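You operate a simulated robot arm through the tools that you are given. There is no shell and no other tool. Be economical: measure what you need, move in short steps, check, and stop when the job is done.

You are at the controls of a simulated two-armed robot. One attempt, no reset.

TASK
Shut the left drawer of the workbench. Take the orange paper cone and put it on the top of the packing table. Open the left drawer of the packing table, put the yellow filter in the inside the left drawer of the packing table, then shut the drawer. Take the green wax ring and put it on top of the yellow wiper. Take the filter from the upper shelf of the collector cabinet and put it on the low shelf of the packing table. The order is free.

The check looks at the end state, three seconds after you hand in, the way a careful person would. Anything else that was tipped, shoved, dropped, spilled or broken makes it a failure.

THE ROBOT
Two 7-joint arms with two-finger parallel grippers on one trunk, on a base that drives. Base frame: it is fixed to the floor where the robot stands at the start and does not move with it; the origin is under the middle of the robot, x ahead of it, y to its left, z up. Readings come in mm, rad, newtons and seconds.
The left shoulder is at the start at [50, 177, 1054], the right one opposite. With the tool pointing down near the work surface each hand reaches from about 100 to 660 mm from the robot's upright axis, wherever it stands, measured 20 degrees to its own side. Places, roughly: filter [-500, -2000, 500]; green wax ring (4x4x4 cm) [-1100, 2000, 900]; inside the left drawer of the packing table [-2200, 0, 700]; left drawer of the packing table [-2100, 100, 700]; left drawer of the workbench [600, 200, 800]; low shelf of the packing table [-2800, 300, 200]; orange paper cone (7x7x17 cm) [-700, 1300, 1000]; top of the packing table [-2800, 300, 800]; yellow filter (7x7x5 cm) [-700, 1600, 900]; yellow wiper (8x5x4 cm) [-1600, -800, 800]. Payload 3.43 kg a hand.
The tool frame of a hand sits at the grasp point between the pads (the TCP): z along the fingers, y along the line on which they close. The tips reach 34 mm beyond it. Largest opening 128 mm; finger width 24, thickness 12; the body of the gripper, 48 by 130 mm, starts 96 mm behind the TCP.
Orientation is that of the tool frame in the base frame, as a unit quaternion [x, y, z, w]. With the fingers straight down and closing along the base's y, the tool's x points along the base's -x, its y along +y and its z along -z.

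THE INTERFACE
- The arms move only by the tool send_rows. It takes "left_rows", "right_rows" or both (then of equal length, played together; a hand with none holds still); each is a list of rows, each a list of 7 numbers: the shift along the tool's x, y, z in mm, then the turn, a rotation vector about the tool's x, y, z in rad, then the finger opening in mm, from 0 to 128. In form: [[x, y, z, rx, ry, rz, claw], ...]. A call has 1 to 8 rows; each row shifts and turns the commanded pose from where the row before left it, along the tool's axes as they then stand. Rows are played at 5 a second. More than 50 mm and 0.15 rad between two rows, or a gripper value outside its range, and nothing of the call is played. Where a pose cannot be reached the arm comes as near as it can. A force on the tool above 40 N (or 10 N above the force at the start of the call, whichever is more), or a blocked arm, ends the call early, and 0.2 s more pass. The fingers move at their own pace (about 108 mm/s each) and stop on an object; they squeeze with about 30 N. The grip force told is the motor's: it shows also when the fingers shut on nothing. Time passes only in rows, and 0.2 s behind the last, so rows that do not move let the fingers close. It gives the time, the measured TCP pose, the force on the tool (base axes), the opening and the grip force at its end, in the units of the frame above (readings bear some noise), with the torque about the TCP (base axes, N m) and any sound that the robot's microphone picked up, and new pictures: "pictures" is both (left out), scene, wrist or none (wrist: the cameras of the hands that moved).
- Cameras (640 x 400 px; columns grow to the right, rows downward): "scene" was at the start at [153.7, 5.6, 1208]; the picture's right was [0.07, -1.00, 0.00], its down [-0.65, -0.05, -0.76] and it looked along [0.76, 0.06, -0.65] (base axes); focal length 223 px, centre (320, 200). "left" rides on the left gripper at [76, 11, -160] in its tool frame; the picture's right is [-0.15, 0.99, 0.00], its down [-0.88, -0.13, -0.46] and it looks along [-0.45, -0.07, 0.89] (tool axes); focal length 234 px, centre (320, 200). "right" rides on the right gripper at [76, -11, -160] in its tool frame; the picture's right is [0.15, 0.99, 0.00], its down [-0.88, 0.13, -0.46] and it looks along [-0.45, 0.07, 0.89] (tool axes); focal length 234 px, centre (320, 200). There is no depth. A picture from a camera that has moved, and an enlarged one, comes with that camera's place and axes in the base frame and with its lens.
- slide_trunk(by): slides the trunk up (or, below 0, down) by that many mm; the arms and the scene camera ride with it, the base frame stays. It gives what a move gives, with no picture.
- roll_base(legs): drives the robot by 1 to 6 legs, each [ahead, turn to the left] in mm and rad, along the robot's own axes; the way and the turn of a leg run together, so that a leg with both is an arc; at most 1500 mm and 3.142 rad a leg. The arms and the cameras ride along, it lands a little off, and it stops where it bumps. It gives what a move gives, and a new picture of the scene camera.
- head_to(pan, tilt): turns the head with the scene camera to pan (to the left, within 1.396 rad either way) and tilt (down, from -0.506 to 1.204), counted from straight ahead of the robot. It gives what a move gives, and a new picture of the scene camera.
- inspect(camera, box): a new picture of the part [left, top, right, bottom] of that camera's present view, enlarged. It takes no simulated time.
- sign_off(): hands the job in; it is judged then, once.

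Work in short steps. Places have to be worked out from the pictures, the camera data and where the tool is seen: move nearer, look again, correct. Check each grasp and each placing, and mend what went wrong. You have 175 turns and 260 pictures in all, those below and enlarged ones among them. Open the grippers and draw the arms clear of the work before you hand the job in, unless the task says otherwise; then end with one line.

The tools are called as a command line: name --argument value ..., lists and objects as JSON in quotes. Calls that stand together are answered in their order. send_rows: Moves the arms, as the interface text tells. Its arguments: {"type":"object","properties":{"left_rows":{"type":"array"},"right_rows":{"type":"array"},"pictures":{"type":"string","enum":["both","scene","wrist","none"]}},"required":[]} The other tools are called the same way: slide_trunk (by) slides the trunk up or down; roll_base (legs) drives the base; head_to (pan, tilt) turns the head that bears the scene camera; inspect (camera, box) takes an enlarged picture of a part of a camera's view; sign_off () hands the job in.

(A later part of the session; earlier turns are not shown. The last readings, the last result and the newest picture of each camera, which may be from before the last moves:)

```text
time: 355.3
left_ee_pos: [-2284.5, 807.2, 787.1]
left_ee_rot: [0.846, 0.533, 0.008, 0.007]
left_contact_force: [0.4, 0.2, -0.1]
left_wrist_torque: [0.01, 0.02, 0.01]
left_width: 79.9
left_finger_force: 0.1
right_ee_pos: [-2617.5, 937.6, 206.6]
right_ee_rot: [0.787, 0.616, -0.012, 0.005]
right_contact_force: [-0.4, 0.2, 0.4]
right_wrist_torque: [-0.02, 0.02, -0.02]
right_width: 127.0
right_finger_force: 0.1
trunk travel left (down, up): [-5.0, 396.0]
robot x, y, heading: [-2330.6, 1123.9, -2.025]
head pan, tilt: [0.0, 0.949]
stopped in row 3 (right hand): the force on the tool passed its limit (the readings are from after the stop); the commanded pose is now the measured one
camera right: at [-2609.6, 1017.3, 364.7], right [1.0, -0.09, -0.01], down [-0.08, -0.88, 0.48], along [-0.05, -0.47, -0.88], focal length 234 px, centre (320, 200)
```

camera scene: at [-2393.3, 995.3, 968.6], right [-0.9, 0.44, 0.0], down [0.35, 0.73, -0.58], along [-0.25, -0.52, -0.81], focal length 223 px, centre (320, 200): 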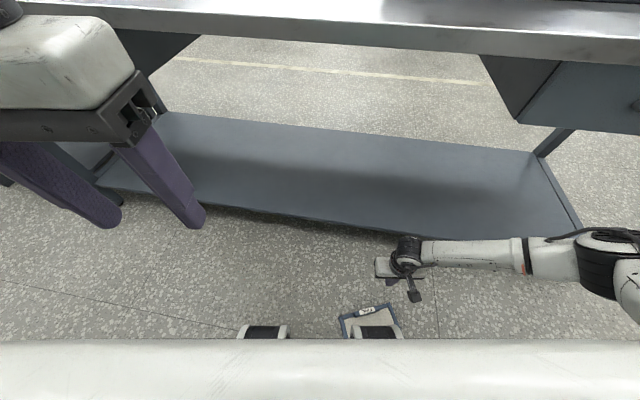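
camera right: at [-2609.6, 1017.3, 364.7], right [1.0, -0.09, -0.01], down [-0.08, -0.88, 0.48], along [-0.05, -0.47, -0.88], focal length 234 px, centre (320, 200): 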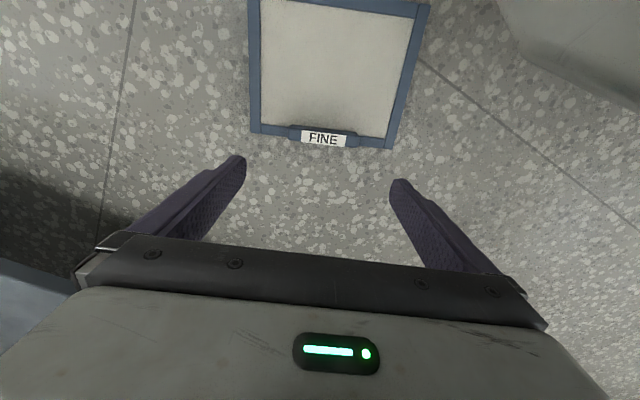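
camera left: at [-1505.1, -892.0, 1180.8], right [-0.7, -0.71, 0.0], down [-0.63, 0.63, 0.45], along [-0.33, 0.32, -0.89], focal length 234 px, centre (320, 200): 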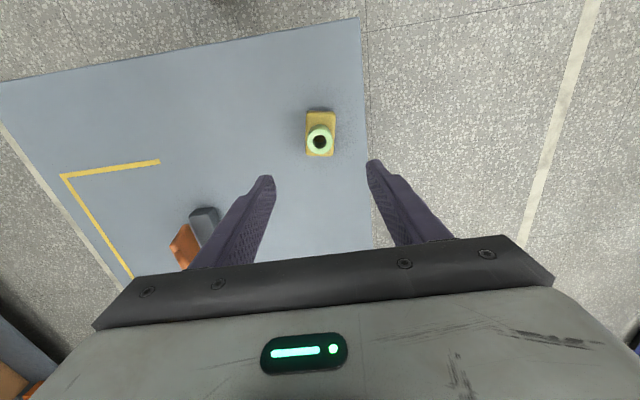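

Something on my base is in the way there. I'll raise the hand, back off 85 mm and turn left 0.4 rad, so the block sits further out to the right where the arm can go lower.

send_rows --right_rows '[[0, 0, -45, 0, 0, 0, 127], [0, 0, -45, 0, 0, 0, 127], [0, 0, -45, 0, 0, 0, 127]]' --pictures "none"

roll_base --legs '[[-85, 0], [0, 0.4]]'

send_rows --right_rows '[[0, -40, 0, 0, 0, 0, 127], [0, -40, 0, 0, 0, 0, 127], [0, -40, 0, 0, 0, 0, 127]]' --pictures "wrist"

```text
time: 356.1
left_ee_pos: [-2285.7, 806.3, 788.2]
left_ee_rot: [0.846, 0.533, 0.008, 0.006]
left_contact_force: [-0.4, 0.2, 0.0]
left_wrist_torque: [-0.01, 0.0, 0.02]
left_width: 80.1
left_finger_force: 0.0
right_ee_pos: [-2617.1, 940.8, 341.8]
right_ee_rot: [0.787, 0.617, -0.013, 0.005]
right_contact_force: [-0.9, -4.0, -0.9]
right_wrist_torque: [0.21, 0.04, -0.3]
right_width: 126.4
right_finger_force: 0.1
trunk travel left (down, up): [-5.0, 396.0]
robot x, y, heading: [-2329.3, 1125.5, -2.02]
head pan, tilt: [0.0, 0.949]
```

```text
time: 358.4
left_ee_pos: [-2127.6, 927.5, 788.4]
left_ee_rot: [0.721, 0.692, 0.009, 0.004]
left_contact_force: [0.3, -0.5, -0.7]
left_wrist_torque: [0.0, -0.02, 0.04]
left_width: 80.0
left_finger_force: 0.0
right_ee_pos: [-2485.2, 918.9, 342.8]
right_ee_rot: [0.647, 0.762, -0.011, 0.007]
right_contact_force: [-2.3, -2.5, 2.1]
right_wrist_torque: [0.3, -0.27, -0.21]
right_width: 125.4
right_finger_force: 0.0
trunk travel left (down, up): [-5.0, 396.0]
robot x, y, heading: [-2294.4, 1205.4, -1.621]
head pan, tilt: [0.0, 0.949]
camera scene: at [-2300.7, 1057.5, 968.7], right [-1.0, 0.05, 0.0], down [0.04, 0.81, -0.58], along [-0.03, -0.58, -0.81], focal length 223 px, centre (320, 200)
```

scene: 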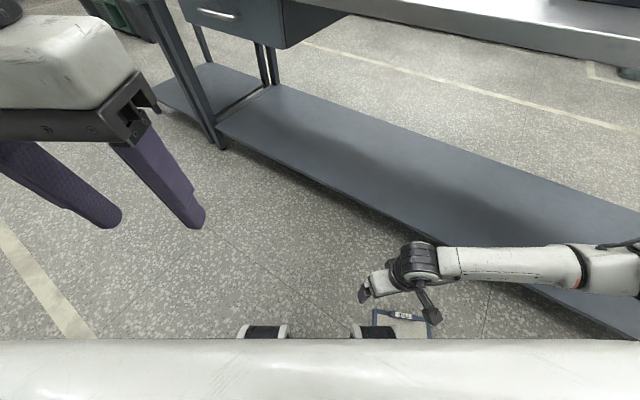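

```text
time: 359.2
left_ee_pos: [-2126.2, 927.2, 787.5]
left_ee_rot: [0.721, 0.693, 0.009, 0.005]
left_contact_force: [1.3, 0.1, -0.2]
left_wrist_torque: [0.0, 0.0, 0.0]
left_width: 80.0
left_finger_force: 0.1
right_ee_pos: [-2603.8, 899.4, 343.3]
right_ee_rot: [0.646, 0.763, -0.011, 0.007]
right_contact_force: [0.4, -0.1, 0.9]
right_wrist_torque: [0.04, 0.01, 0.0]
right_width: 127.1
right_finger_force: 0.1
trunk travel left (down, up): [-5.0, 396.0]
robot x, y, heading: [-2294.1, 1199.4, -1.615]
head pan, tilt: [0.0, 0.949]
camera right: at [-2625.9, 975.4, 501.0], right [0.95, 0.31, -0.01], down [0.27, -0.84, 0.48], along [0.14, -0.46, -0.88], focal length 234 px, centre (320, 200)
```

right: 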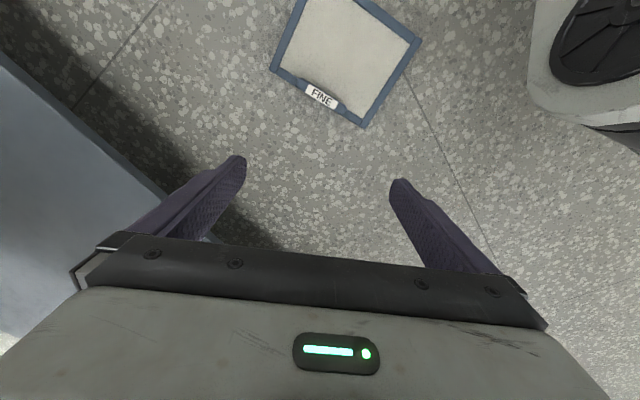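

Clear now. I'll re-aim over the block at [-2615, 938], rotate to its axis, and descend again.

send_rows --right_rows '[[40, -5, 0, 0, 0.026, 0, 127], [0, 0, 0, 0, 0, 0.128, 127], [0, 0, 0, 0, 0, 0.127, 127], [0, 0, 45, 0, 0, 0.127, 127], [0, 0, 45, 0, 0, 0, 127], [0, 0, 45, 0, 0, 0, 127], [0, 0, 45, 0, 0, 0, 127], [0, 0, 45, 0, 0, 0, 127]]' --pictures "wrist"

```text
time: 361.0
left_ee_pos: [-2126.3, 927.0, 788.6]
left_ee_rot: [0.721, 0.692, 0.009, 0.004]
left_contact_force: [0.8, -1.1, -0.1]
left_wrist_torque: [-0.02, 0.03, -0.02]
left_width: 79.9
left_finger_force: 0.1
right_ee_pos: [-2616.5, 936.6, 116.7]
right_ee_rot: [0.78, 0.626, -0.003, -0.002]
right_contact_force: [-0.4, -0.7, 0.1]
right_wrist_torque: [0.0, 0.02, 0.04]
right_width: 127.0
right_finger_force: 0.1
trunk travel left (down, up): [-5.0, 396.0]
robot x, y, heading: [-2292.9, 1204.9, -1.617]
head pan, tilt: [0.0, 0.949]
camera right: at [-2610.1, 1013.2, 277.4], right [1.0, -0.07, -0.01], down [-0.06, -0.89, 0.46], along [-0.04, -0.45, -0.89], focal length 234 px, centre (320, 200)
```

right: 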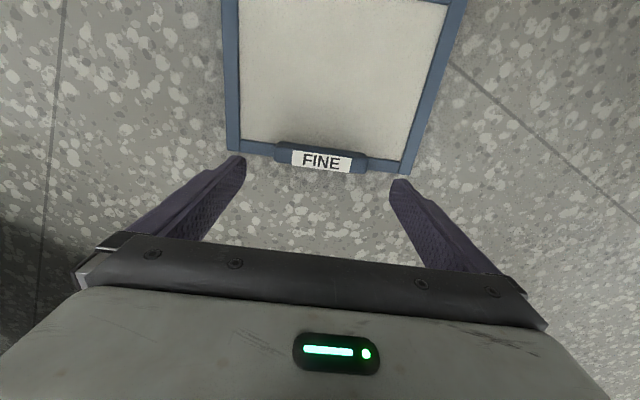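

Well aligned. I'll nudge 6 mm toward the block and descend slowly to z≈58.

send_rows --right_rows '[[6, -1, 25, 0, 0, 0, 127], [0, 0, 20, 0, 0, 0, 127], [0, 0, 13, 0, 0, 0, 127]]' --pictures "wrist"

```text
time: 361.8
left_ee_pos: [-2127.1, 926.8, 788.0]
left_ee_rot: [0.722, 0.692, 0.009, 0.004]
left_contact_force: [0.5, 0.4, -0.4]
left_wrist_torque: [0.01, -0.02, 0.02]
left_width: 79.9
left_finger_force: 0.0
right_ee_pos: [-2617.1, 943.3, 58.5]
right_ee_rot: [0.78, 0.626, -0.002, -0.003]
right_contact_force: [-0.1, 0.1, 0.1]
right_wrist_torque: [-0.01, 0.01, 0.0]
right_width: 127.1
right_finger_force: 0.1
trunk travel left (down, up): [-5.0, 396.0]
robot x, y, heading: [-2292.7, 1200.8, -1.62]
head pan, tilt: [0.0, 0.949]
camera right: at [-2609.9, 1019.6, 218.9], right [1.0, -0.07, -0.01], down [-0.06, -0.89, 0.46], along [-0.04, -0.45, -0.89], focal length 234 px, centre (320, 200)
```

right: 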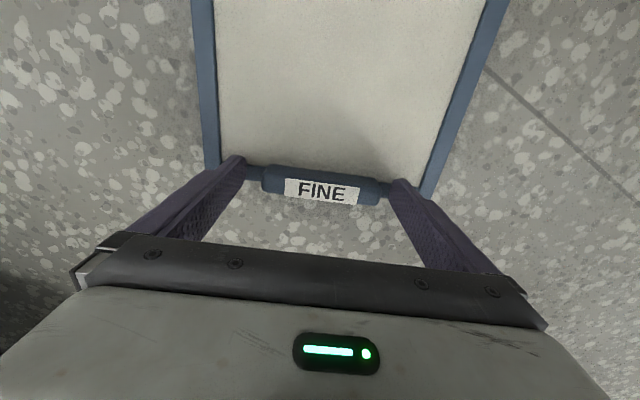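

In position around the block. I'll close.

send_rows --right_rows '[[0, 0, 0, 0, 0, 0, 80], [0, 0, 0, 0, 0, 0, 60], [0, 0, -12, 0, 0, 0, 60], [0, 0, -20, 0, 0, 0, 60], [0, 0, -30, 0, 0, 0, 60]]' --pictures "wrist"

```text
time: 363.0
left_ee_pos: [-2126.7, 927.2, 788.5]
left_ee_rot: [0.722, 0.692, 0.01, 0.004]
left_contact_force: [0.6, -0.6, 0.2]
left_wrist_torque: [0.0, -0.02, 0.01]
left_width: 80.3
left_finger_force: 0.1
right_ee_pos: [-2617.1, 943.6, 121.0]
right_ee_rot: [0.78, 0.626, -0.003, -0.002]
right_contact_force: [-3.5, -0.9, -6.2]
right_wrist_torque: [-0.39, 0.83, 0.3]
right_width: 101.0
right_finger_force: 29.9
trunk travel left (down, up): [-5.0, 396.0]
robot x, y, heading: [-2296.4, 1198.0, -1.618]
head pan, tilt: [0.0, 0.949]
camera right: at [-2608.8, 1019.5, 280.1], right [1.0, -0.07, -0.01], down [-0.06, -0.89, 0.46], along [-0.04, -0.45, -0.89], focal length 234 px, centre (320, 200)
```

right: 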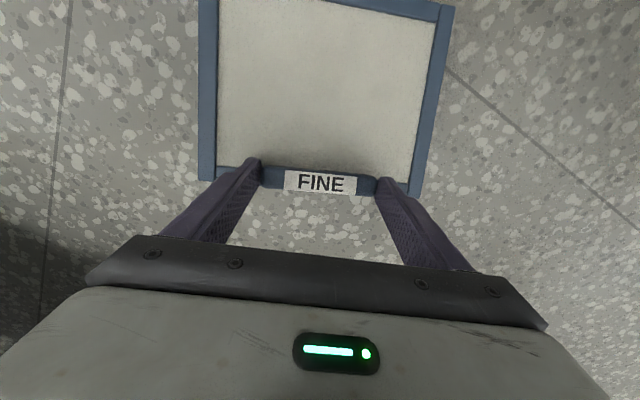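

The off-axis force suggests the cassette's rear corner is caught under my own base. I'll lower it a little, slide it away from the base, then lift.

send_rows --right_rows '[[0, 0, 25, 0, 0, 0, 60], [-30, 0, 0, 0, 0, 0, 60], [-35, 0, 0, 0, 0, 0, 60], [-35, 0, 0, 0, 0, 0, 60]]' --pictures "wrist"

```text
time: 364.0
left_ee_pos: [-2125.8, 927.6, 787.4]
left_ee_rot: [0.722, 0.692, 0.01, 0.004]
left_contact_force: [0.0, 0.8, 1.1]
left_wrist_torque: [0.02, -0.02, -0.01]
left_width: 80.0
left_finger_force: 0.1
right_ee_pos: [-2637.2, 846.5, 97.4]
right_ee_rot: [0.78, 0.626, -0.003, -0.002]
right_contact_force: [0.1, 0.7, -2.3]
right_wrist_torque: [-0.1, -0.01, 0.0]
right_width: 99.7
right_finger_force: 29.7
trunk travel left (down, up): [-5.0, 396.0]
robot x, y, heading: [-2290.8, 1204.8, -1.619]
head pan, tilt: [0.0, 0.949]
camera right: at [-2631.0, 921.1, 256.3], right [1.0, -0.07, -0.01], down [-0.06, -0.89, 0.46], along [-0.04, -0.45, -0.89], focal length 234 px, centre (320, 200)
```

right: 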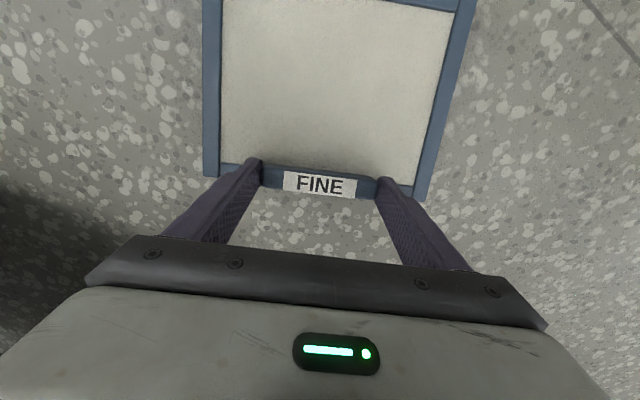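

That was it: now just 2.3 N with almost no torque, held level. I'll lift clear.

send_rows --right_rows '[[0, 0, -30, 0, 0, 0, 60], [0, 0, -40, 0, 0, 0, 60], [0, 0, -40, 0, 0, 0, 60], [0, 0, -40, 0, 0, 0, 60], [0, 0, -40, 0, 0, 0, 60], [0, 0, -30, 0, 0, 0, 60]]' --pictures "wrist"

```text
time: 365.4
left_ee_pos: [-2127.4, 927.2, 787.9]
left_ee_rot: [0.722, 0.692, 0.009, 0.004]
left_contact_force: [0.1, 0.5, 0.7]
left_wrist_torque: [-0.03, 0.06, -0.02]
left_width: 79.9
left_finger_force: 0.1
right_ee_pos: [-2636.3, 846.3, 315.6]
right_ee_rot: [0.78, 0.626, -0.002, -0.004]
right_contact_force: [0.4, 0.7, -1.2]
right_wrist_torque: [-0.13, -0.01, 0.0]
right_width: 99.5
right_finger_force: 30.2
trunk travel left (down, up): [-5.0, 396.0]
robot x, y, heading: [-2289.4, 1200.1, -1.619]
head pan, tilt: [0.0, 0.949]
camera right: at [-2628.6, 921.8, 475.9], right [1.0, -0.07, -0.01], down [-0.06, -0.89, 0.46], along [-0.04, -0.45, -0.89], focal length 234 px, centre (320, 200)
```

right: 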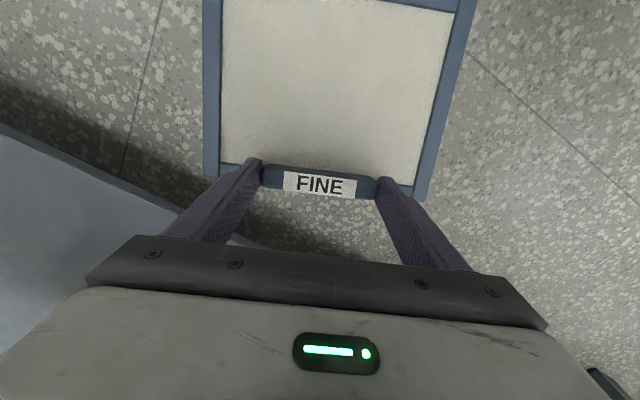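

Secure. I'll raise both hands a bit for clearance, then gently turn to align with the shelf and drive in.

send_rows --right_rows '[[0, 0, -20, 0, 0, 0, 60], [0, 0, -20, 0, 0, 0, 60], [0, 0, -20, 0, 0, 0, 60], [0, 0, 0, 0, 0, 0, 60]]' --left_rows '[[0, 0, -45, 0, 0, 0, 80], [0, 0, -45, 0, 0, 0, 80], [0, 0, -45, 0, 0, 0, 80], [0, 0, -45, 0, 0, 0, 80]]' --pictures "none"

roll_base --legs '[[0, -0.14], [0, -0.14], [0, -0.13], [120, 0], [120, 0]]'

inspect --camera "right" --box '[0, 0, 640, 400]'

```text
time: 366.4
left_ee_pos: [-2130.1, 926.2, 968.3]
left_ee_rot: [0.722, 0.692, 0.008, 0.003]
left_contact_force: [-0.8, -1.1, 0.3]
left_wrist_torque: [0.08, 0.03, 0.01]
left_width: 80.2
left_finger_force: 0.1
right_ee_pos: [-2636.0, 845.2, 376.2]
right_ee_rot: [0.78, 0.626, -0.003, -0.003]
right_contact_force: [0.2, 0.8, -1.4]
right_wrist_torque: [-0.12, 0.01, 0.01]
right_width: 99.6
right_finger_force: 29.7
trunk travel left (down, up): [-5.0, 396.0]
robot x, y, heading: [-2289.3, 1205.3, -1.616]
head pan, tilt: [0.0, 0.949]
```

```text
time: 370.3
left_ee_pos: [-2359.0, 670.3, 968.7]
left_ee_rot: [0.848, 0.53, 0.008, 0.006]
left_contact_force: [-0.5, 1.2, -0.8]
left_wrist_torque: [-0.03, 0.02, -0.02]
left_width: 80.1
left_finger_force: 0.0
right_ee_pos: [-2854.2, 797.4, 375.0]
right_ee_rot: [0.891, 0.454, -0.002, -0.003]
right_contact_force: [0.1, 0.1, -2.3]
right_wrist_torque: [-0.1, 0.04, -0.02]
right_width: 99.5
right_finger_force: 30.5
trunk travel left (down, up): [-5.0, 396.0]
robot x, y, heading: [-2398.4, 983.2, -2.027]
head pan, tilt: [0.0, 0.949]
camera scene: at [-2462.6, 857.5, 968.6], right [-0.9, 0.44, 0.0], down [0.36, 0.73, -0.58], along [-0.26, -0.52, -0.81], focal length 223 px, centre (320, 200)
```

scene: 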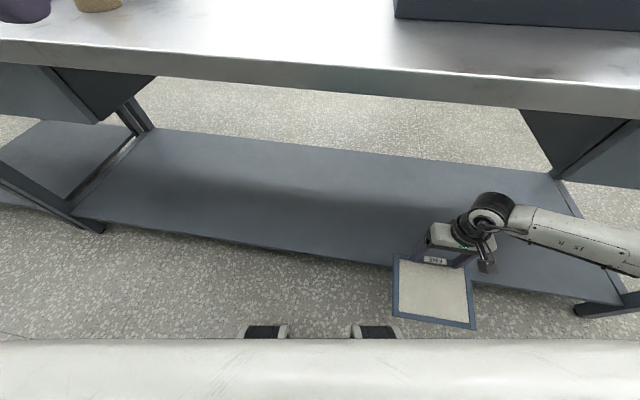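

```text
1.00 times, centred on (320, 200) of right
camera zoom: at [-2817.2, 864.7, 535.3], right [0.89, -0.46, -0.01], down [-0.41, -0.79, 0.46], along [-0.22, -0.4, -0.89], focal length 234 px, centre (320, 200)
```

zoom: 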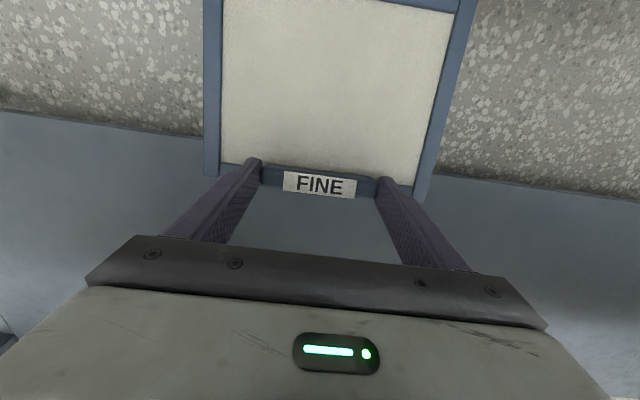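

The frame is level, aligned, and half over the shelf (z≈200, front edge n≈-1061). I'll lower to ~50 mm above the shelf, then ease further in.

send_rows --right_rows '[[0, 0, 22, 0, 0, 0, 60], [0, 0, 22, 0, 0, 0, 60], [0, 0, 22, 0, 0, 0, 60], [0, 0, 16, 0, 0, 0, 60]]' --pictures "none"

roll_base --legs '[[70, 0], [65, 0]]'

send_rows --right_rows '[[-22, 0, 0, 0, 0, 0, 60], [-22, 0, 0, 0, 0, 0, 60], [-22, 0, 0, 0, 0, 0, 60]]' --pictures "both"

```text
time: 371.3
left_ee_pos: [-2359.1, 670.0, 968.4]
left_ee_rot: [0.848, 0.53, 0.007, 0.006]
left_contact_force: [-0.3, 0.4, 1.0]
left_wrist_torque: [-0.01, -0.04, 0.02]
left_width: 79.7
left_finger_force: 0.0
right_ee_pos: [-2855.3, 799.4, 293.4]
right_ee_rot: [0.891, 0.454, -0.003, -0.003]
right_contact_force: [-0.8, 0.1, -2.1]
right_wrist_torque: [-0.1, 0.04, 0.0]
right_width: 99.3
right_finger_force: 29.9
trunk travel left (down, up): [-5.0, 396.0]
robot x, y, heading: [-2400.1, 985.8, -2.032]
head pan, tilt: [0.0, 0.949]
```

```text
time: 373.0
left_ee_pos: [-2419.6, 549.2, 968.8]
left_ee_rot: [0.849, 0.528, 0.008, 0.005]
left_contact_force: [0.2, -0.2, 0.8]
left_wrist_torque: [-0.01, 0.01, 0.01]
left_width: 80.0
left_finger_force: 0.0
right_ee_pos: [-2910.7, 690.4, 287.1]
right_ee_rot: [0.892, 0.452, 0.005, -0.01]
right_contact_force: [0.3, -0.1, -1.9]
right_wrist_torque: [-0.09, 0.06, 0.0]
right_width: 99.5
right_finger_force: 29.2
trunk travel left (down, up): [-5.0, 396.0]
robot x, y, heading: [-2459.2, 866.0, -2.028]
head pan, tilt: [0.0, 0.949]
stopped in leg 2: the robot was blocked; the commanded pose is now the measured one
camera scene: at [-2522.6, 737.6, 968.7], right [-0.89, 0.45, 0.0], down [0.36, 0.73, -0.58], along [-0.26, -0.52, -0.81], focal length 223 px, centre (320, 200)
```

scene: 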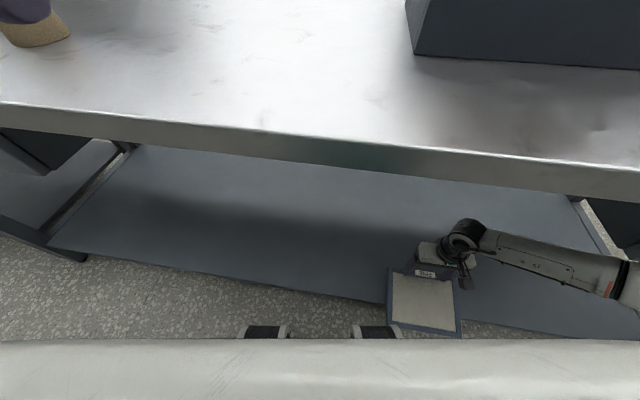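

```text
time: 373.8
left_ee_pos: [-2421.6, 559.3, 972.5]
left_ee_rot: [0.85, 0.527, 0.007, 0.013]
left_contact_force: [-0.5, -0.1, -0.4]
left_wrist_torque: [0.0, -0.01, 0.0]
left_width: 80.0
left_finger_force: 0.2
right_ee_pos: [-2948.6, 656.2, 277.2]
right_ee_rot: [0.894, 0.447, 0.013, -0.015]
right_contact_force: [0.1, 0.6, -2.0]
right_wrist_torque: [-0.1, 0.02, -0.01]
right_width: 99.6
right_finger_force: 29.8
trunk travel left (down, up): [-5.0, 396.0]
robot x, y, heading: [-2454.7, 869.4, -2.04]
head pan, tilt: [0.0, 0.949]
camera scene: at [-2525.2, 749.0, 968.7], right [-0.89, 0.46, -0.01], down [0.37, 0.72, -0.59], along [-0.26, -0.53, -0.81], focal length 223 px, centre (320, 200)
camera right: at [-2913.1, 717.4, 440.6], right [0.88, -0.47, -0.01], down [-0.43, -0.8, 0.42], along [-0.21, -0.37, -0.91], focal length 234 px, centre (320, 200)
```

scene: 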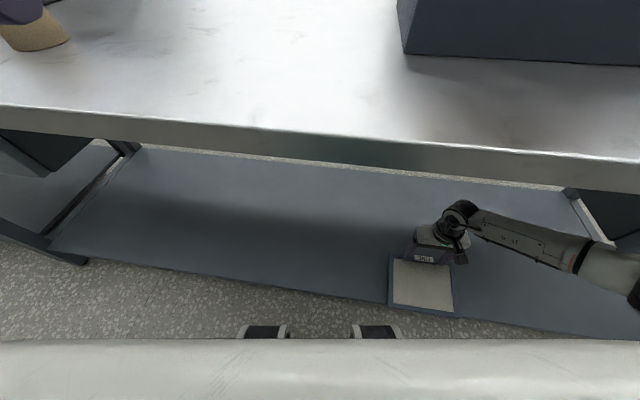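
right: 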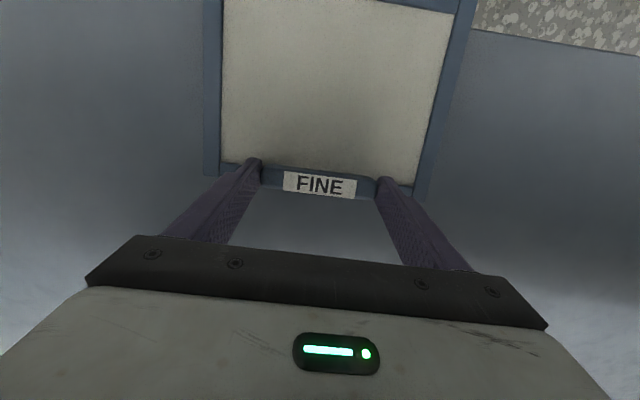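

The base touched something, and the frame still needs ~35 mm more to be fully on the shelf. I'll ease the base back 15 mm and extend the arm further.

roll_base --legs '[[-15, 0]]'

send_rows --right_rows '[[-25, 0, -4, 0, 0, 0, 60], [-25, 0, -4, 0, 0, 0, 60], [-20, 0, -2, 0, 0, 0, 60]]' --pictures "scene"

```text
time: 374.6
left_ee_pos: [-2419.1, 561.7, 969.3]
left_ee_rot: [0.849, 0.527, 0.011, 0.008]
left_contact_force: [0.5, -0.3, 0.7]
left_wrist_torque: [-0.02, 0.0, -0.02]
left_width: 80.3
left_finger_force: 0.1
right_ee_pos: [-2936.9, 651.2, 278.9]
right_ee_rot: [0.891, 0.454, 0.014, -0.01]
right_contact_force: [-0.5, 0.3, -2.2]
right_wrist_torque: [-0.13, 0.07, 0.03]
right_width: 99.4
right_finger_force: 30.5
trunk travel left (down, up): [-5.0, 396.0]
robot x, y, heading: [-2452.5, 878.7, -2.028]
head pan, tilt: [0.0, 0.949]
camera scene: at [-2519.7, 749.7, 967.6], right [-0.9, 0.44, -0.01], down [0.37, 0.73, -0.58], along [-0.25, -0.52, -0.81], focal length 223 px, centre (320, 200)
```

scene: 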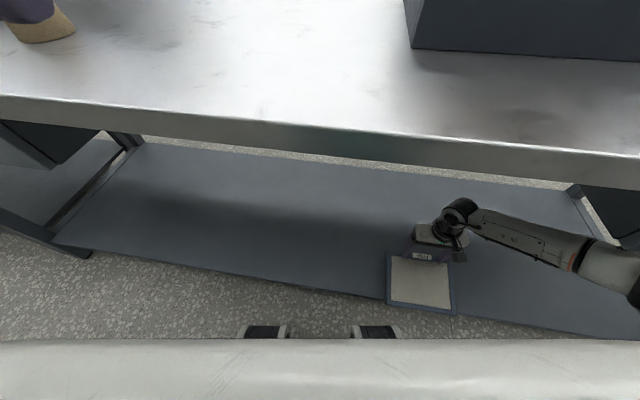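

```text
time: 375.6
left_ee_pos: [-2413.5, 564.4, 970.7]
left_ee_rot: [0.849, 0.529, 0.009, 0.009]
left_contact_force: [0.2, 1.2, 0.6]
left_wrist_torque: [-0.02, -0.05, 0.01]
left_width: 79.9
left_finger_force: 0.2
right_ee_pos: [-2960.9, 641.8, 255.6]
right_ee_rot: [0.89, 0.452, 0.044, -0.038]
right_contact_force: [-0.6, -0.5, -1.5]
right_wrist_torque: [0.01, -0.03, 0.04]
right_width: 99.6
right_finger_force: 30.0
trunk travel left (down, up): [-5.0, 396.0]
robot x, y, heading: [-2451.6, 882.0, -2.045]
head pan, tilt: [0.0, 0.949]
stopped in row 3 (right hand): the arm was blocked; the commanded pose is now the measured one
camera scene: at [-2519.2, 754.0, 969.6], right [-0.89, 0.46, -0.01], down [0.37, 0.72, -0.58], along [-0.26, -0.52, -0.81], focal length 223 px, centre (320, 200)
```

scene: 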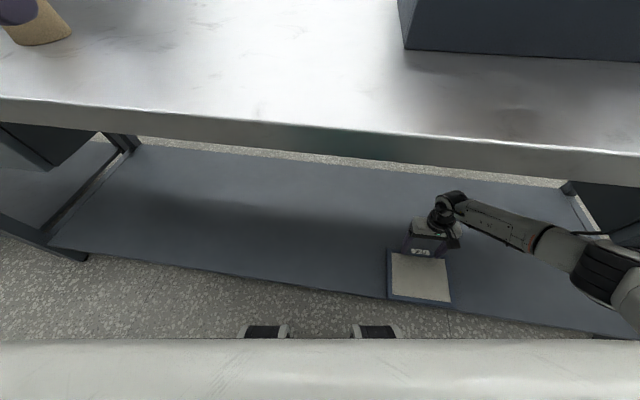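

The frame's near edge is right at the shelf edge, with the frame just above the surface and the elbow limiting further reach. I'll set it down here and afterwards push it deeper.

send_rows --right_rows '[[0, 0, 6, 0, 0, 0, 60], [0, 0, 6, 0, 0, 0, 60], [0, 0, 6, 0, 0, 0, 60], [0, 0, 6, 0, 0, 0, 60]]' --pictures "wrist"

```text
time: 376.6
left_ee_pos: [-2411.5, 562.3, 969.8]
left_ee_rot: [0.849, 0.528, 0.008, 0.005]
left_contact_force: [-0.3, -0.7, -0.2]
left_wrist_torque: [-0.02, 0.02, 0.01]
left_width: 80.1
left_finger_force: 0.0
right_ee_pos: [-2964.6, 632.9, 242.5]
right_ee_rot: [0.892, 0.451, 0.033, -0.033]
right_contact_force: [3.6, 1.0, 21.7]
right_wrist_torque: [0.12, -0.77, 0.51]
right_width: 99.6
right_finger_force: 29.6
trunk travel left (down, up): [-5.0, 396.0]
robot x, y, heading: [-2454.5, 875.2, -2.042]
head pan, tilt: [0.0, 0.949]
camera right: at [-2933.7, 685.8, 408.3], right [0.88, -0.47, -0.01], down [-0.43, -0.82, 0.37], along [-0.18, -0.32, -0.93], focal length 234 px, centre (320, 200)
```

right: 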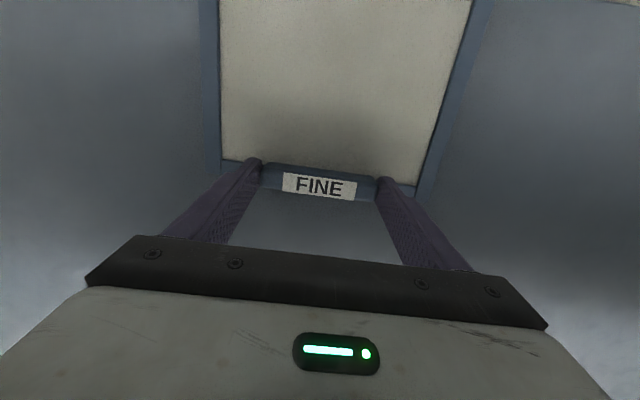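

It's down on the shelf (22 N). I'll release and rise slightly.

send_rows --right_rows '[[0, 0, -2, 0, 0, 0, 99], [0, 0, 0, 0, 0, 0, 127], [0, 0, -20, 0, 0, 0, 127], [0, 0, -30, 0, 0, 0, 127]]' --pictures "both"

```text
time: 377.8
left_ee_pos: [-2416.9, 564.8, 970.2]
left_ee_rot: [0.849, 0.528, 0.011, 0.008]
left_contact_force: [-0.4, 0.0, -0.3]
left_wrist_torque: [-0.01, 0.0, 0.02]
left_width: 80.1
left_finger_force: 0.1
right_ee_pos: [-2932.5, 659.2, 258.1]
right_ee_rot: [0.883, 0.462, 0.074, -0.051]
right_contact_force: [0.3, -0.3, 0.0]
right_wrist_torque: [0.0, 0.0, 0.0]
right_width: 127.1
right_finger_force: 0.1
trunk travel left (down, up): [-5.0, 396.0]
robot x, y, heading: [-2451.2, 887.4, -2.036]
head pan, tilt: [0.0, 0.949]
stopped in row 4 (right hand): the arm was blocked; the commanded pose is now the measured one
camera scene: at [-2518.5, 752.4, 969.8], right [-0.89, 0.45, -0.01], down [0.37, 0.72, -0.58], along [-0.26, -0.52, -0.81], focal length 223 px, centre (320, 200)
camera right: at [-2910.7, 701.9, 428.5], right [0.9, -0.44, 0.0], down [-0.43, -0.86, 0.29], along [-0.12, -0.26, -0.96], focal length 234 px, centre (320, 200)
```

scene: 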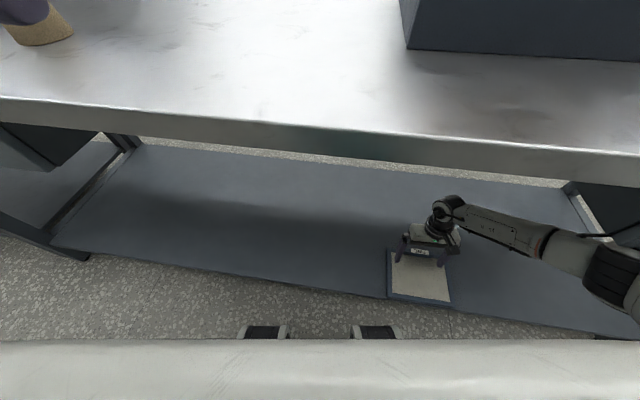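
right: 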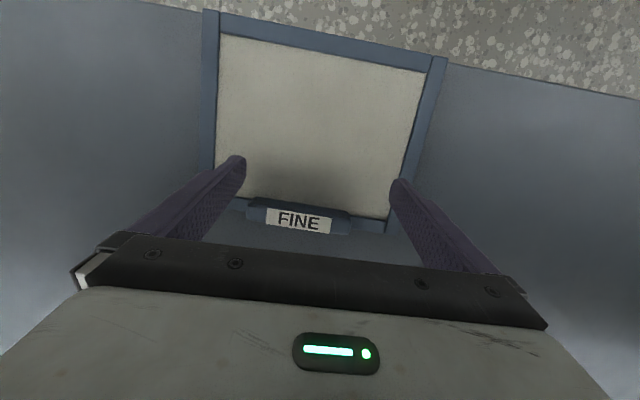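

The near edge sits flush with the shelf's front edge. I'll back up 40 mm to free the elbow, then raise the hand.

roll_base --legs '[[-40, 0]]'

send_rows --right_rows '[[0, 0, -20, 0, 0, 0, 127], [0, 0, -25, 0, 0, 0, 127], [0, 0, -25, 0, 0, 0, 127]]' --pictures "wrist"

```text
time: 378.7
left_ee_pos: [-2394.8, 599.2, 968.4]
left_ee_rot: [0.849, 0.528, 0.009, 0.006]
left_contact_force: [0.0, -0.9, -0.8]
left_wrist_torque: [-0.01, 0.02, 0.0]
left_width: 80.2
left_finger_force: 0.1
right_ee_pos: [-2919.3, 687.1, 266.7]
right_ee_rot: [0.884, 0.46, 0.064, -0.049]
right_contact_force: [0.7, -0.3, -0.2]
right_wrist_torque: [0.03, -0.02, 0.05]
right_width: 126.9
right_finger_force: 0.1
trunk travel left (down, up): [-5.0, 396.0]
robot x, y, heading: [-2431.3, 914.3, -2.042]
head pan, tilt: [0.0, 0.949]
camera scene: at [-2495.7, 786.5, 968.8], right [-0.89, 0.45, 0.0], down [0.37, 0.72, -0.58], along [-0.26, -0.52, -0.81], focal length 223 px, centre (320, 200)
```

scene: 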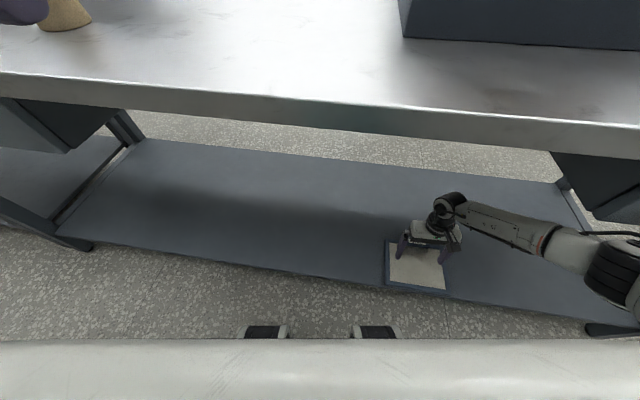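

```text
time: 379.5
left_ee_pos: [-2396.3, 598.6, 965.7]
left_ee_rot: [0.849, 0.528, 0.009, 0.007]
left_contact_force: [-0.2, -0.3, -0.7]
left_wrist_torque: [-0.01, -0.03, -0.05]
left_width: 80.0
left_finger_force: 0.0
right_ee_pos: [-2912.0, 683.4, 321.4]
right_ee_rot: [0.88, 0.467, 0.075, -0.052]
right_contact_force: [-0.7, 0.2, -0.4]
right_wrist_torque: [0.02, 0.0, 0.0]
right_width: 127.0
right_finger_force: 0.0
trunk travel left (down, up): [-5.0, 396.0]
robot x, y, heading: [-2428.8, 915.2, -2.042]
head pan, tilt: [0.0, 0.949]
camera right: at [-2892.3, 724.3, 492.3], right [0.9, -0.43, 0.01], down [-0.42, -0.86, 0.28], along [-0.12, -0.26, -0.96], focal length 234 px, centre (320, 200)
```

right: 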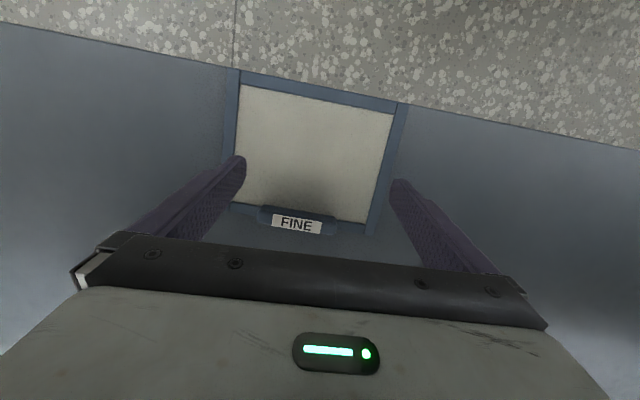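

I'll back off so the closed fingers can come down in front of the near edge, straighten the tool, and lower.

roll_base --legs '[[-165, 0]]'

send_rows --right_rows '[[0, 0, 0, 0, -0.09, 0, 0], [0, 0, 0, 0, -0.09, 0, 0], [0, 0, 0, 0, 0, 0, 0], [0, 0, 30, 0, 0, 0, 0], [0, 0, 30, 0, 0, 0, 0]]' --pictures "wrist"

```text
time: 380.9
left_ee_pos: [-2319.7, 744.7, 968.8]
left_ee_rot: [0.849, 0.528, 0.009, 0.006]
left_contact_force: [-0.1, -0.7, 0.0]
left_wrist_torque: [0.05, -0.01, -0.02]
left_width: 80.0
left_finger_force: 0.0
right_ee_pos: [-2849.1, 823.2, 335.0]
right_ee_rot: [0.884, 0.461, 0.063, -0.048]
right_contact_force: [0.1, -0.8, 0.2]
right_wrist_torque: [0.03, 0.03, -0.02]
right_width: 127.1
right_finger_force: 0.1
trunk travel left (down, up): [-5.0, 396.0]
robot x, y, heading: [-2358.3, 1060.8, -2.041]
head pan, tilt: [0.0, 0.949]
camera scene: at [-2421.0, 933.0, 968.6], right [-0.89, 0.45, 0.0], down [0.37, 0.73, -0.58], along [-0.26, -0.52, -0.81], focal length 223 px, centre (320, 200)
```

scene: 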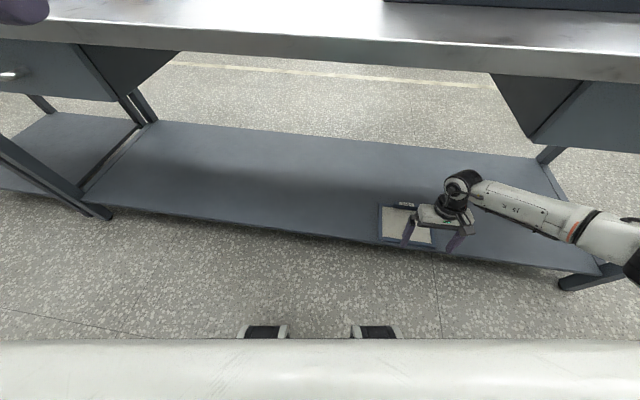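

```text
time: 382.1
left_ee_pos: [-2320.0, 745.4, 969.4]
left_ee_rot: [0.849, 0.529, 0.009, 0.006]
left_contact_force: [-1.1, -0.2, 0.5]
left_wrist_torque: [-0.01, 0.0, 0.04]
left_width: 79.8
left_finger_force: 0.0
right_ee_pos: [-2852.8, 822.6, 274.5]
right_ee_rot: [0.886, 0.464, -0.016, -0.007]
right_contact_force: [0.7, -0.2, -0.1]
right_wrist_torque: [0.01, -0.02, -0.02]
right_width: 0.0
right_finger_force: 29.6
trunk travel left (down, up): [-5.0, 396.0]
robot x, y, heading: [-2354.2, 1060.6, -2.043]
head pan, tilt: [0.0, 0.949]
camera right: at [-2812.0, 892.0, 432.3], right [0.9, -0.44, -0.03], down [-0.38, -0.8, 0.47], along [-0.23, -0.41, -0.88], focal length 234 px, centre (320, 200)
```

right: 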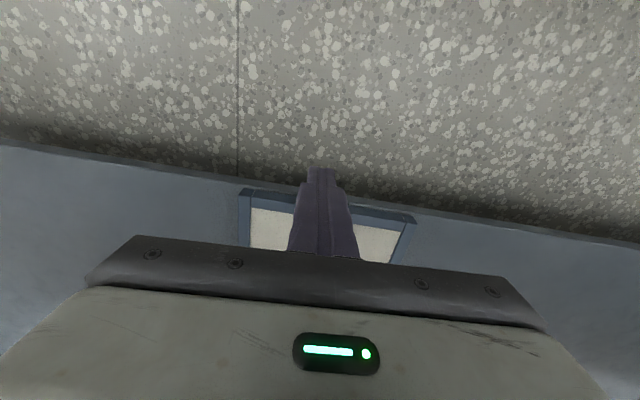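

The frame is on the shelf, inset only ~8 mm. I'll push it ~45 mm further in for safety with the closed fingertips.

send_rows --right_rows '[[0, 0, 23, 0, 0, 0, 0], [0, 0, 22, 0, 0, 0, 0], [-22, 0, 0, 0, 0, 0, 0], [-20, 0, 0, 0, 0, 0, 0], [-15, 0, 0, 0, 0, 0, 0], [-15, 0, 0, 0, 0, 0, 0], [-15, 0, 0, 0, 0, 0, 0]]' --pictures "wrist"

```text
time: 383.7
left_ee_pos: [-2317.8, 745.1, 968.7]
left_ee_rot: [0.849, 0.528, 0.009, 0.006]
left_contact_force: [0.6, 0.0, -0.6]
left_wrist_torque: [-0.03, -0.04, 0.02]
left_width: 80.1
left_finger_force: 0.1
right_ee_pos: [-2903.2, 750.3, 232.1]
right_ee_rot: [0.886, 0.464, -0.015, -0.006]
right_contact_force: [0.4, 0.1, 0.5]
right_wrist_torque: [-0.01, 0.04, -0.01]
right_width: 0.2
right_finger_force: 29.7
trunk travel left (down, up): [-5.0, 396.0]
robot x, y, heading: [-2351.0, 1061.4, -2.041]
head pan, tilt: [0.0, 0.949]
camera right: at [-2863.8, 820.1, 389.8], right [0.9, -0.44, -0.03], down [-0.38, -0.8, 0.47], along [-0.23, -0.41, -0.88], focal length 234 px, centre (320, 200)
```

right: 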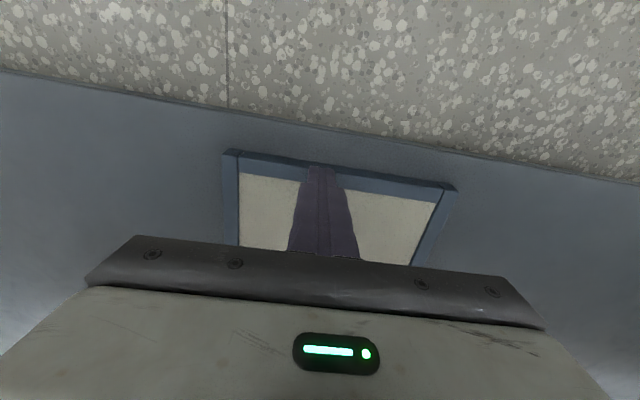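

It's now inset ~45 mm and fully on the shelf. I'll withdraw the hand, back away, and check the scene.

send_rows --right_rows '[[45, 0, 0, 0, 0, 0, 0], [45, 0, 0, 0, 0, 0, 0], [45, 0, 0, 0, 0, 0, 0], [0, 0, -45, 0, 0, 0, 60], [0, 0, -45, 0, 0, 0, 60]]' --pictures "none"

roll_base --legs '[[-400, 0]]'

head_to --pan -0.1 --tilt 0.4

```text
time: 384.9
left_ee_pos: [-2319.8, 744.4, 967.1]
left_ee_rot: [0.849, 0.528, 0.01, 0.006]
left_contact_force: [0.5, 1.0, -0.2]
left_wrist_torque: [0.02, -0.03, 0.01]
left_width: 80.1
left_finger_force: 0.0
right_ee_pos: [-2821.7, 863.5, 318.5]
right_ee_rot: [0.886, 0.464, -0.017, -0.007]
right_contact_force: [-0.1, 0.7, 0.1]
right_wrist_torque: [0.0, 0.01, 0.02]
right_width: 59.9
right_finger_force: 0.0
trunk travel left (down, up): [-5.0, 396.0]
robot x, y, heading: [-2356.3, 1061.5, -2.043]
head pan, tilt: [0.0, 0.949]
```

```text
time: 387.4
left_ee_pos: [-2136.9, 1102.4, 969.4]
left_ee_rot: [0.848, 0.529, 0.01, 0.005]
left_contact_force: [-0.3, -1.1, -0.2]
left_wrist_torque: [0.01, 0.02, -0.04]
left_width: 79.9
left_finger_force: 0.2
right_ee_pos: [-2641.8, 1221.5, 317.2]
right_ee_rot: [0.885, 0.465, -0.017, -0.007]
right_contact_force: [0.2, 0.2, -0.1]
right_wrist_torque: [0.02, 0.03, -0.01]
right_width: 60.0
right_finger_force: 0.1
trunk travel left (down, up): [-5.0, 396.0]
robot x, y, heading: [-2174.1, 1419.3, -2.039]
head pan, tilt: [0.0, 0.949]
camera scene: at [-2239.3, 1291.2, 968.6], right [-0.89, 0.45, 0.0], down [0.37, 0.73, -0.58], along [-0.26, -0.52, -0.81], focal length 223 px, centre (320, 200)
```

scene: 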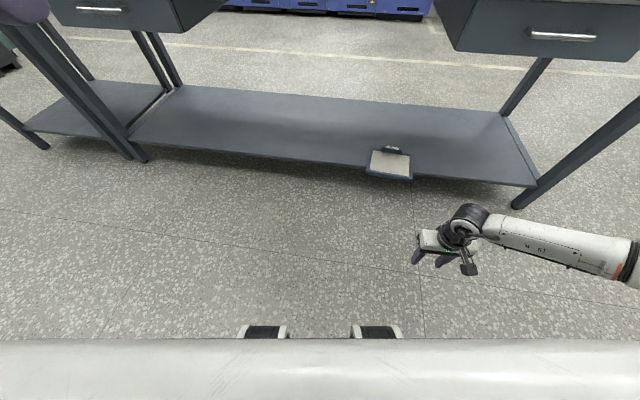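

```text
time: 388.4
left_ee_pos: [-2136.9, 1103.5, 968.8]
left_ee_rot: [0.849, 0.529, 0.008, 0.006]
left_contact_force: [0.7, 0.4, 0.5]
left_wrist_torque: [0.0, 0.0, -0.01]
left_width: 79.7
left_finger_force: 0.1
right_ee_pos: [-2641.1, 1221.8, 318.3]
right_ee_rot: [0.885, 0.465, -0.017, -0.007]
right_contact_force: [0.0, -0.1, 0.5]
right_wrist_torque: [-0.04, 0.02, -0.01]
right_width: 60.0
right_finger_force: 0.0
trunk travel left (down, up): [-5.0, 396.0]
robot x, y, heading: [-2174.9, 1419.3, -2.037]
head pan, tilt: [-0.099, 0.4]
camera scene: at [-2256.3, 1278.0, 1015.2], right [-0.84, 0.54, 0.0], down [0.21, 0.33, -0.92], along [-0.49, -0.78, -0.39], focal length 223 px, centre (320, 200)
```

scene: 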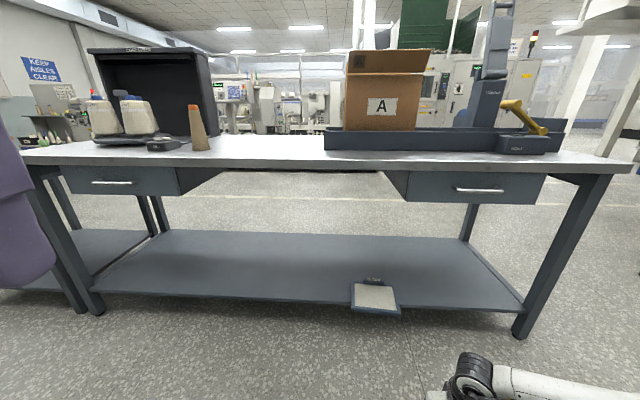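

The cassette now seems to overhang the shelf edge; withdrawing must have dragged it. I'll zoom in to confirm.

inspect --camera "scene" --box '[312, 260, 440, 340]'

```text
5.00 times, centred on (376, 300) of scene
camera zoom: at [-2256.3, 1278.0, 1015.2], right [-0.84, 0.54, 0.0], down [0.21, 0.33, -0.92], along [-0.49, -0.78, -0.39], focal length 1113 px, centre (40, -300)
```

zoom: 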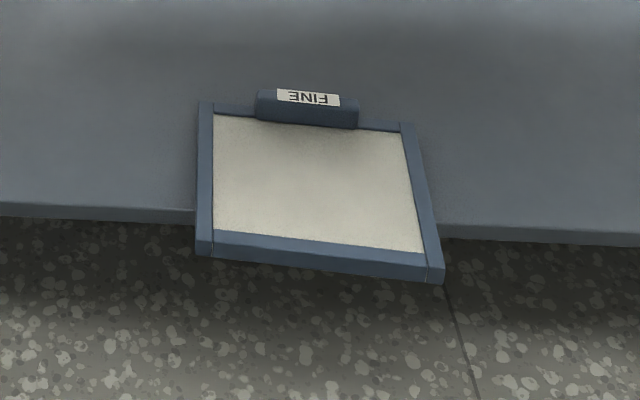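

Confirmed: it overhangs by about 60 mm because my fingertips rode over the bar. I'll redo the push with the tips lower: close, lower to z=210 here in the open, then drive in.

send_rows --right_rows '[[0, 23, 0, 0, 0, 0, 0], [0, 0, 40, 0, 0, 0, 0], [0, 0, 40, 0, 0, 0, 0], [0, 0, 28, 0, 0, 0, 0]]' --pictures "none"

roll_base --legs '[[365, 0]]'

inspect --camera "right" --box '[0, 0, 640, 400]'

```text
time: 389.4
left_ee_pos: [-2137.6, 1102.1, 967.5]
left_ee_rot: [0.849, 0.528, 0.009, 0.006]
left_contact_force: [0.8, -0.1, -0.3]
left_wrist_torque: [0.0, 0.01, -0.03]
left_width: 80.0
left_finger_force: 0.1
right_ee_pos: [-2625.9, 1207.7, 209.9]
right_ee_rot: [0.886, 0.464, -0.017, -0.006]
right_contact_force: [0.6, 0.1, 0.4]
right_wrist_torque: [-0.04, -0.03, -0.03]
right_width: 0.0
right_finger_force: 30.1
trunk travel left (down, up): [-5.0, 396.0]
robot x, y, heading: [-2172.0, 1418.4, -2.041]
head pan, tilt: [-0.099, 0.4]
```

```text
time: 391.7
left_ee_pos: [-2301.6, 778.1, 968.3]
left_ee_rot: [0.849, 0.529, 0.009, 0.006]
left_contact_force: [-0.4, -0.1, 0.1]
left_wrist_torque: [0.01, -0.02, -0.02]
left_width: 80.2
left_finger_force: 0.1
right_ee_pos: [-2789.3, 881.8, 208.9]
right_ee_rot: [0.885, 0.464, -0.016, -0.008]
right_contact_force: [0.3, 0.4, 0.4]
right_wrist_torque: [0.01, 0.01, -0.01]
right_width: 0.0
right_finger_force: 29.9
trunk travel left (down, up): [-5.0, 396.0]
robot x, y, heading: [-2338.1, 1096.7, -2.039]
head pan, tilt: [-0.099, 0.4]
camera scene: at [-2420.3, 953.3, 1015.3], right [-0.84, 0.54, 0.0], down [0.21, 0.33, -0.92], along [-0.49, -0.78, -0.39], focal length 223 px, centre (320, 200)
```

scene: 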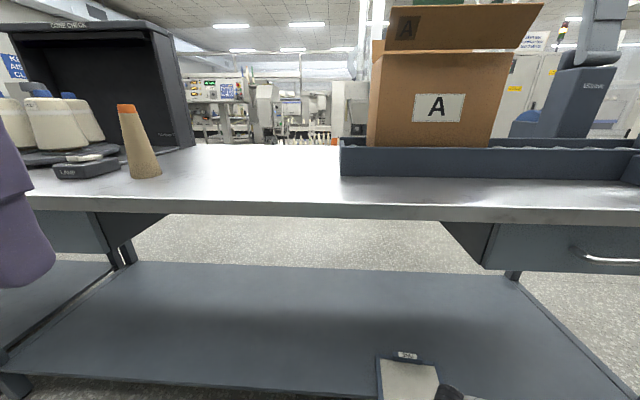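

```text
1.00 times, centred on (320, 200) of right
camera zoom: at [-2749.4, 951.8, 368.5], right [0.9, -0.44, -0.03], down [-0.38, -0.8, 0.47], along [-0.23, -0.41, -0.88], focal length 234 px, centre (320, 200)
```

zoom: 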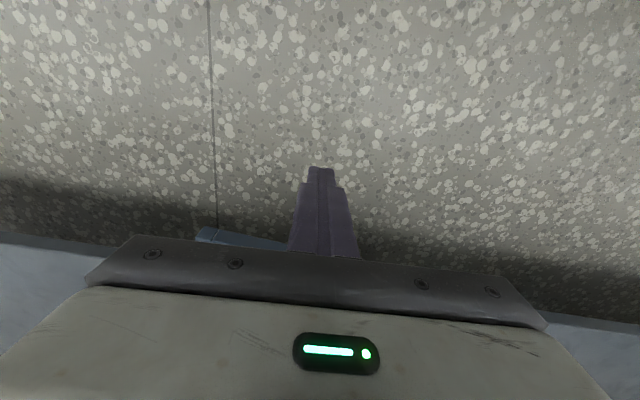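

Aligned on the near edge's middle. First I'll push to near flush with the tips low.

send_rows --right_rows '[[-25, 0, 0, 0, 0, 0, 0], [-20, 0, 0, 0, 0, 0, 0], [-18, 0, 0, 0, 0, 0, 0], [-18, 0, 0, 0, 0, 0, 0], [-18, 0, 0, 0, 0, 0, 0]]' --pictures "wrist"

```text
time: 392.9
left_ee_pos: [-2300.6, 779.0, 967.2]
left_ee_rot: [0.848, 0.53, 0.009, 0.006]
left_contact_force: [0.2, 0.2, -0.1]
left_wrist_torque: [0.0, -0.02, 0.01]
left_width: 79.9
left_finger_force: 0.2
right_ee_pos: [-2847.1, 800.9, 212.1]
right_ee_rot: [0.885, 0.465, -0.016, -0.007]
right_contact_force: [1.2, 0.3, -0.4]
right_wrist_torque: [0.0, -0.05, 0.01]
right_width: 0.0
right_finger_force: 29.8
trunk travel left (down, up): [-5.0, 396.0]
robot x, y, heading: [-2335.9, 1096.0, -2.038]
head pan, tilt: [-0.099, 0.4]
camera right: at [-2806.2, 870.2, 370.8], right [0.9, -0.44, -0.03], down [-0.38, -0.8, 0.47], along [-0.23, -0.41, -0.88], focal length 234 px, centre (320, 200)
```

right: 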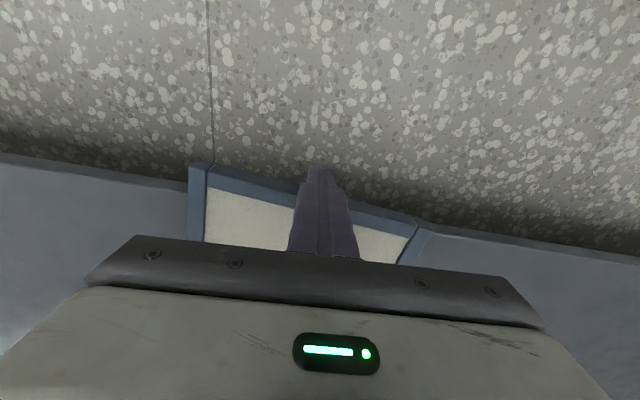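

It moved to ~17 mm overhang, with the fingers properly against the bar. I'll raise the tips just above shelf level and push on.

send_rows --right_rows '[[0, 0, -11, 0, 0, 0, 0], [-14, 0, 0, 0, 0, 0, 0], [-14, 0, 0, 0, 0, 0, 0], [-14, 0, 0, 0, 0, 0, 0], [-14, 0, 0, 0, 0, 0, 0], [-12, 0, 0, 0, 0, 0, 0]]' --pictures "wrist"

```text
time: 394.3
left_ee_pos: [-2301.5, 778.7, 967.4]
left_ee_rot: [0.849, 0.529, 0.009, 0.006]
left_contact_force: [0.0, 0.7, -0.2]
left_wrist_torque: [0.01, -0.01, 0.02]
left_width: 80.0
left_finger_force: 0.0
right_ee_pos: [-2869.1, 766.3, 223.4]
right_ee_rot: [0.886, 0.464, -0.016, -0.006]
right_contact_force: [0.1, 0.1, -0.6]
right_wrist_torque: [0.0, -0.04, 0.0]
right_width: 0.0
right_finger_force: 29.6
right hand out of reach, approached as far as the arm can: row 5, 6
trunk travel left (down, up): [-5.0, 396.0]
robot x, y, heading: [-2337.2, 1094.0, -2.036]
head pan, tilt: [-0.099, 0.4]
camera right: at [-2828.7, 835.8, 383.0], right [0.9, -0.44, -0.03], down [-0.38, -0.8, 0.47], along [-0.23, -0.41, -0.88], focal length 234 px, centre (320, 200)
```

right: 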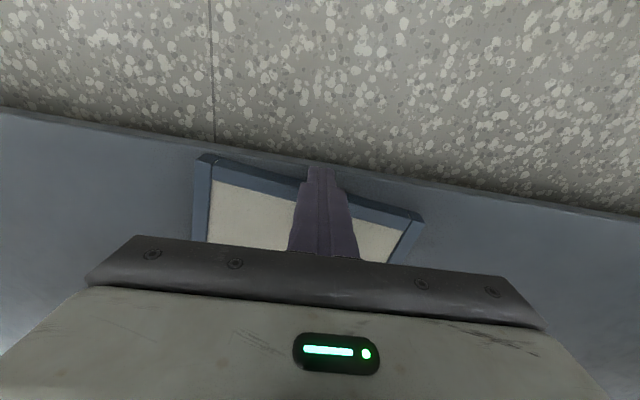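

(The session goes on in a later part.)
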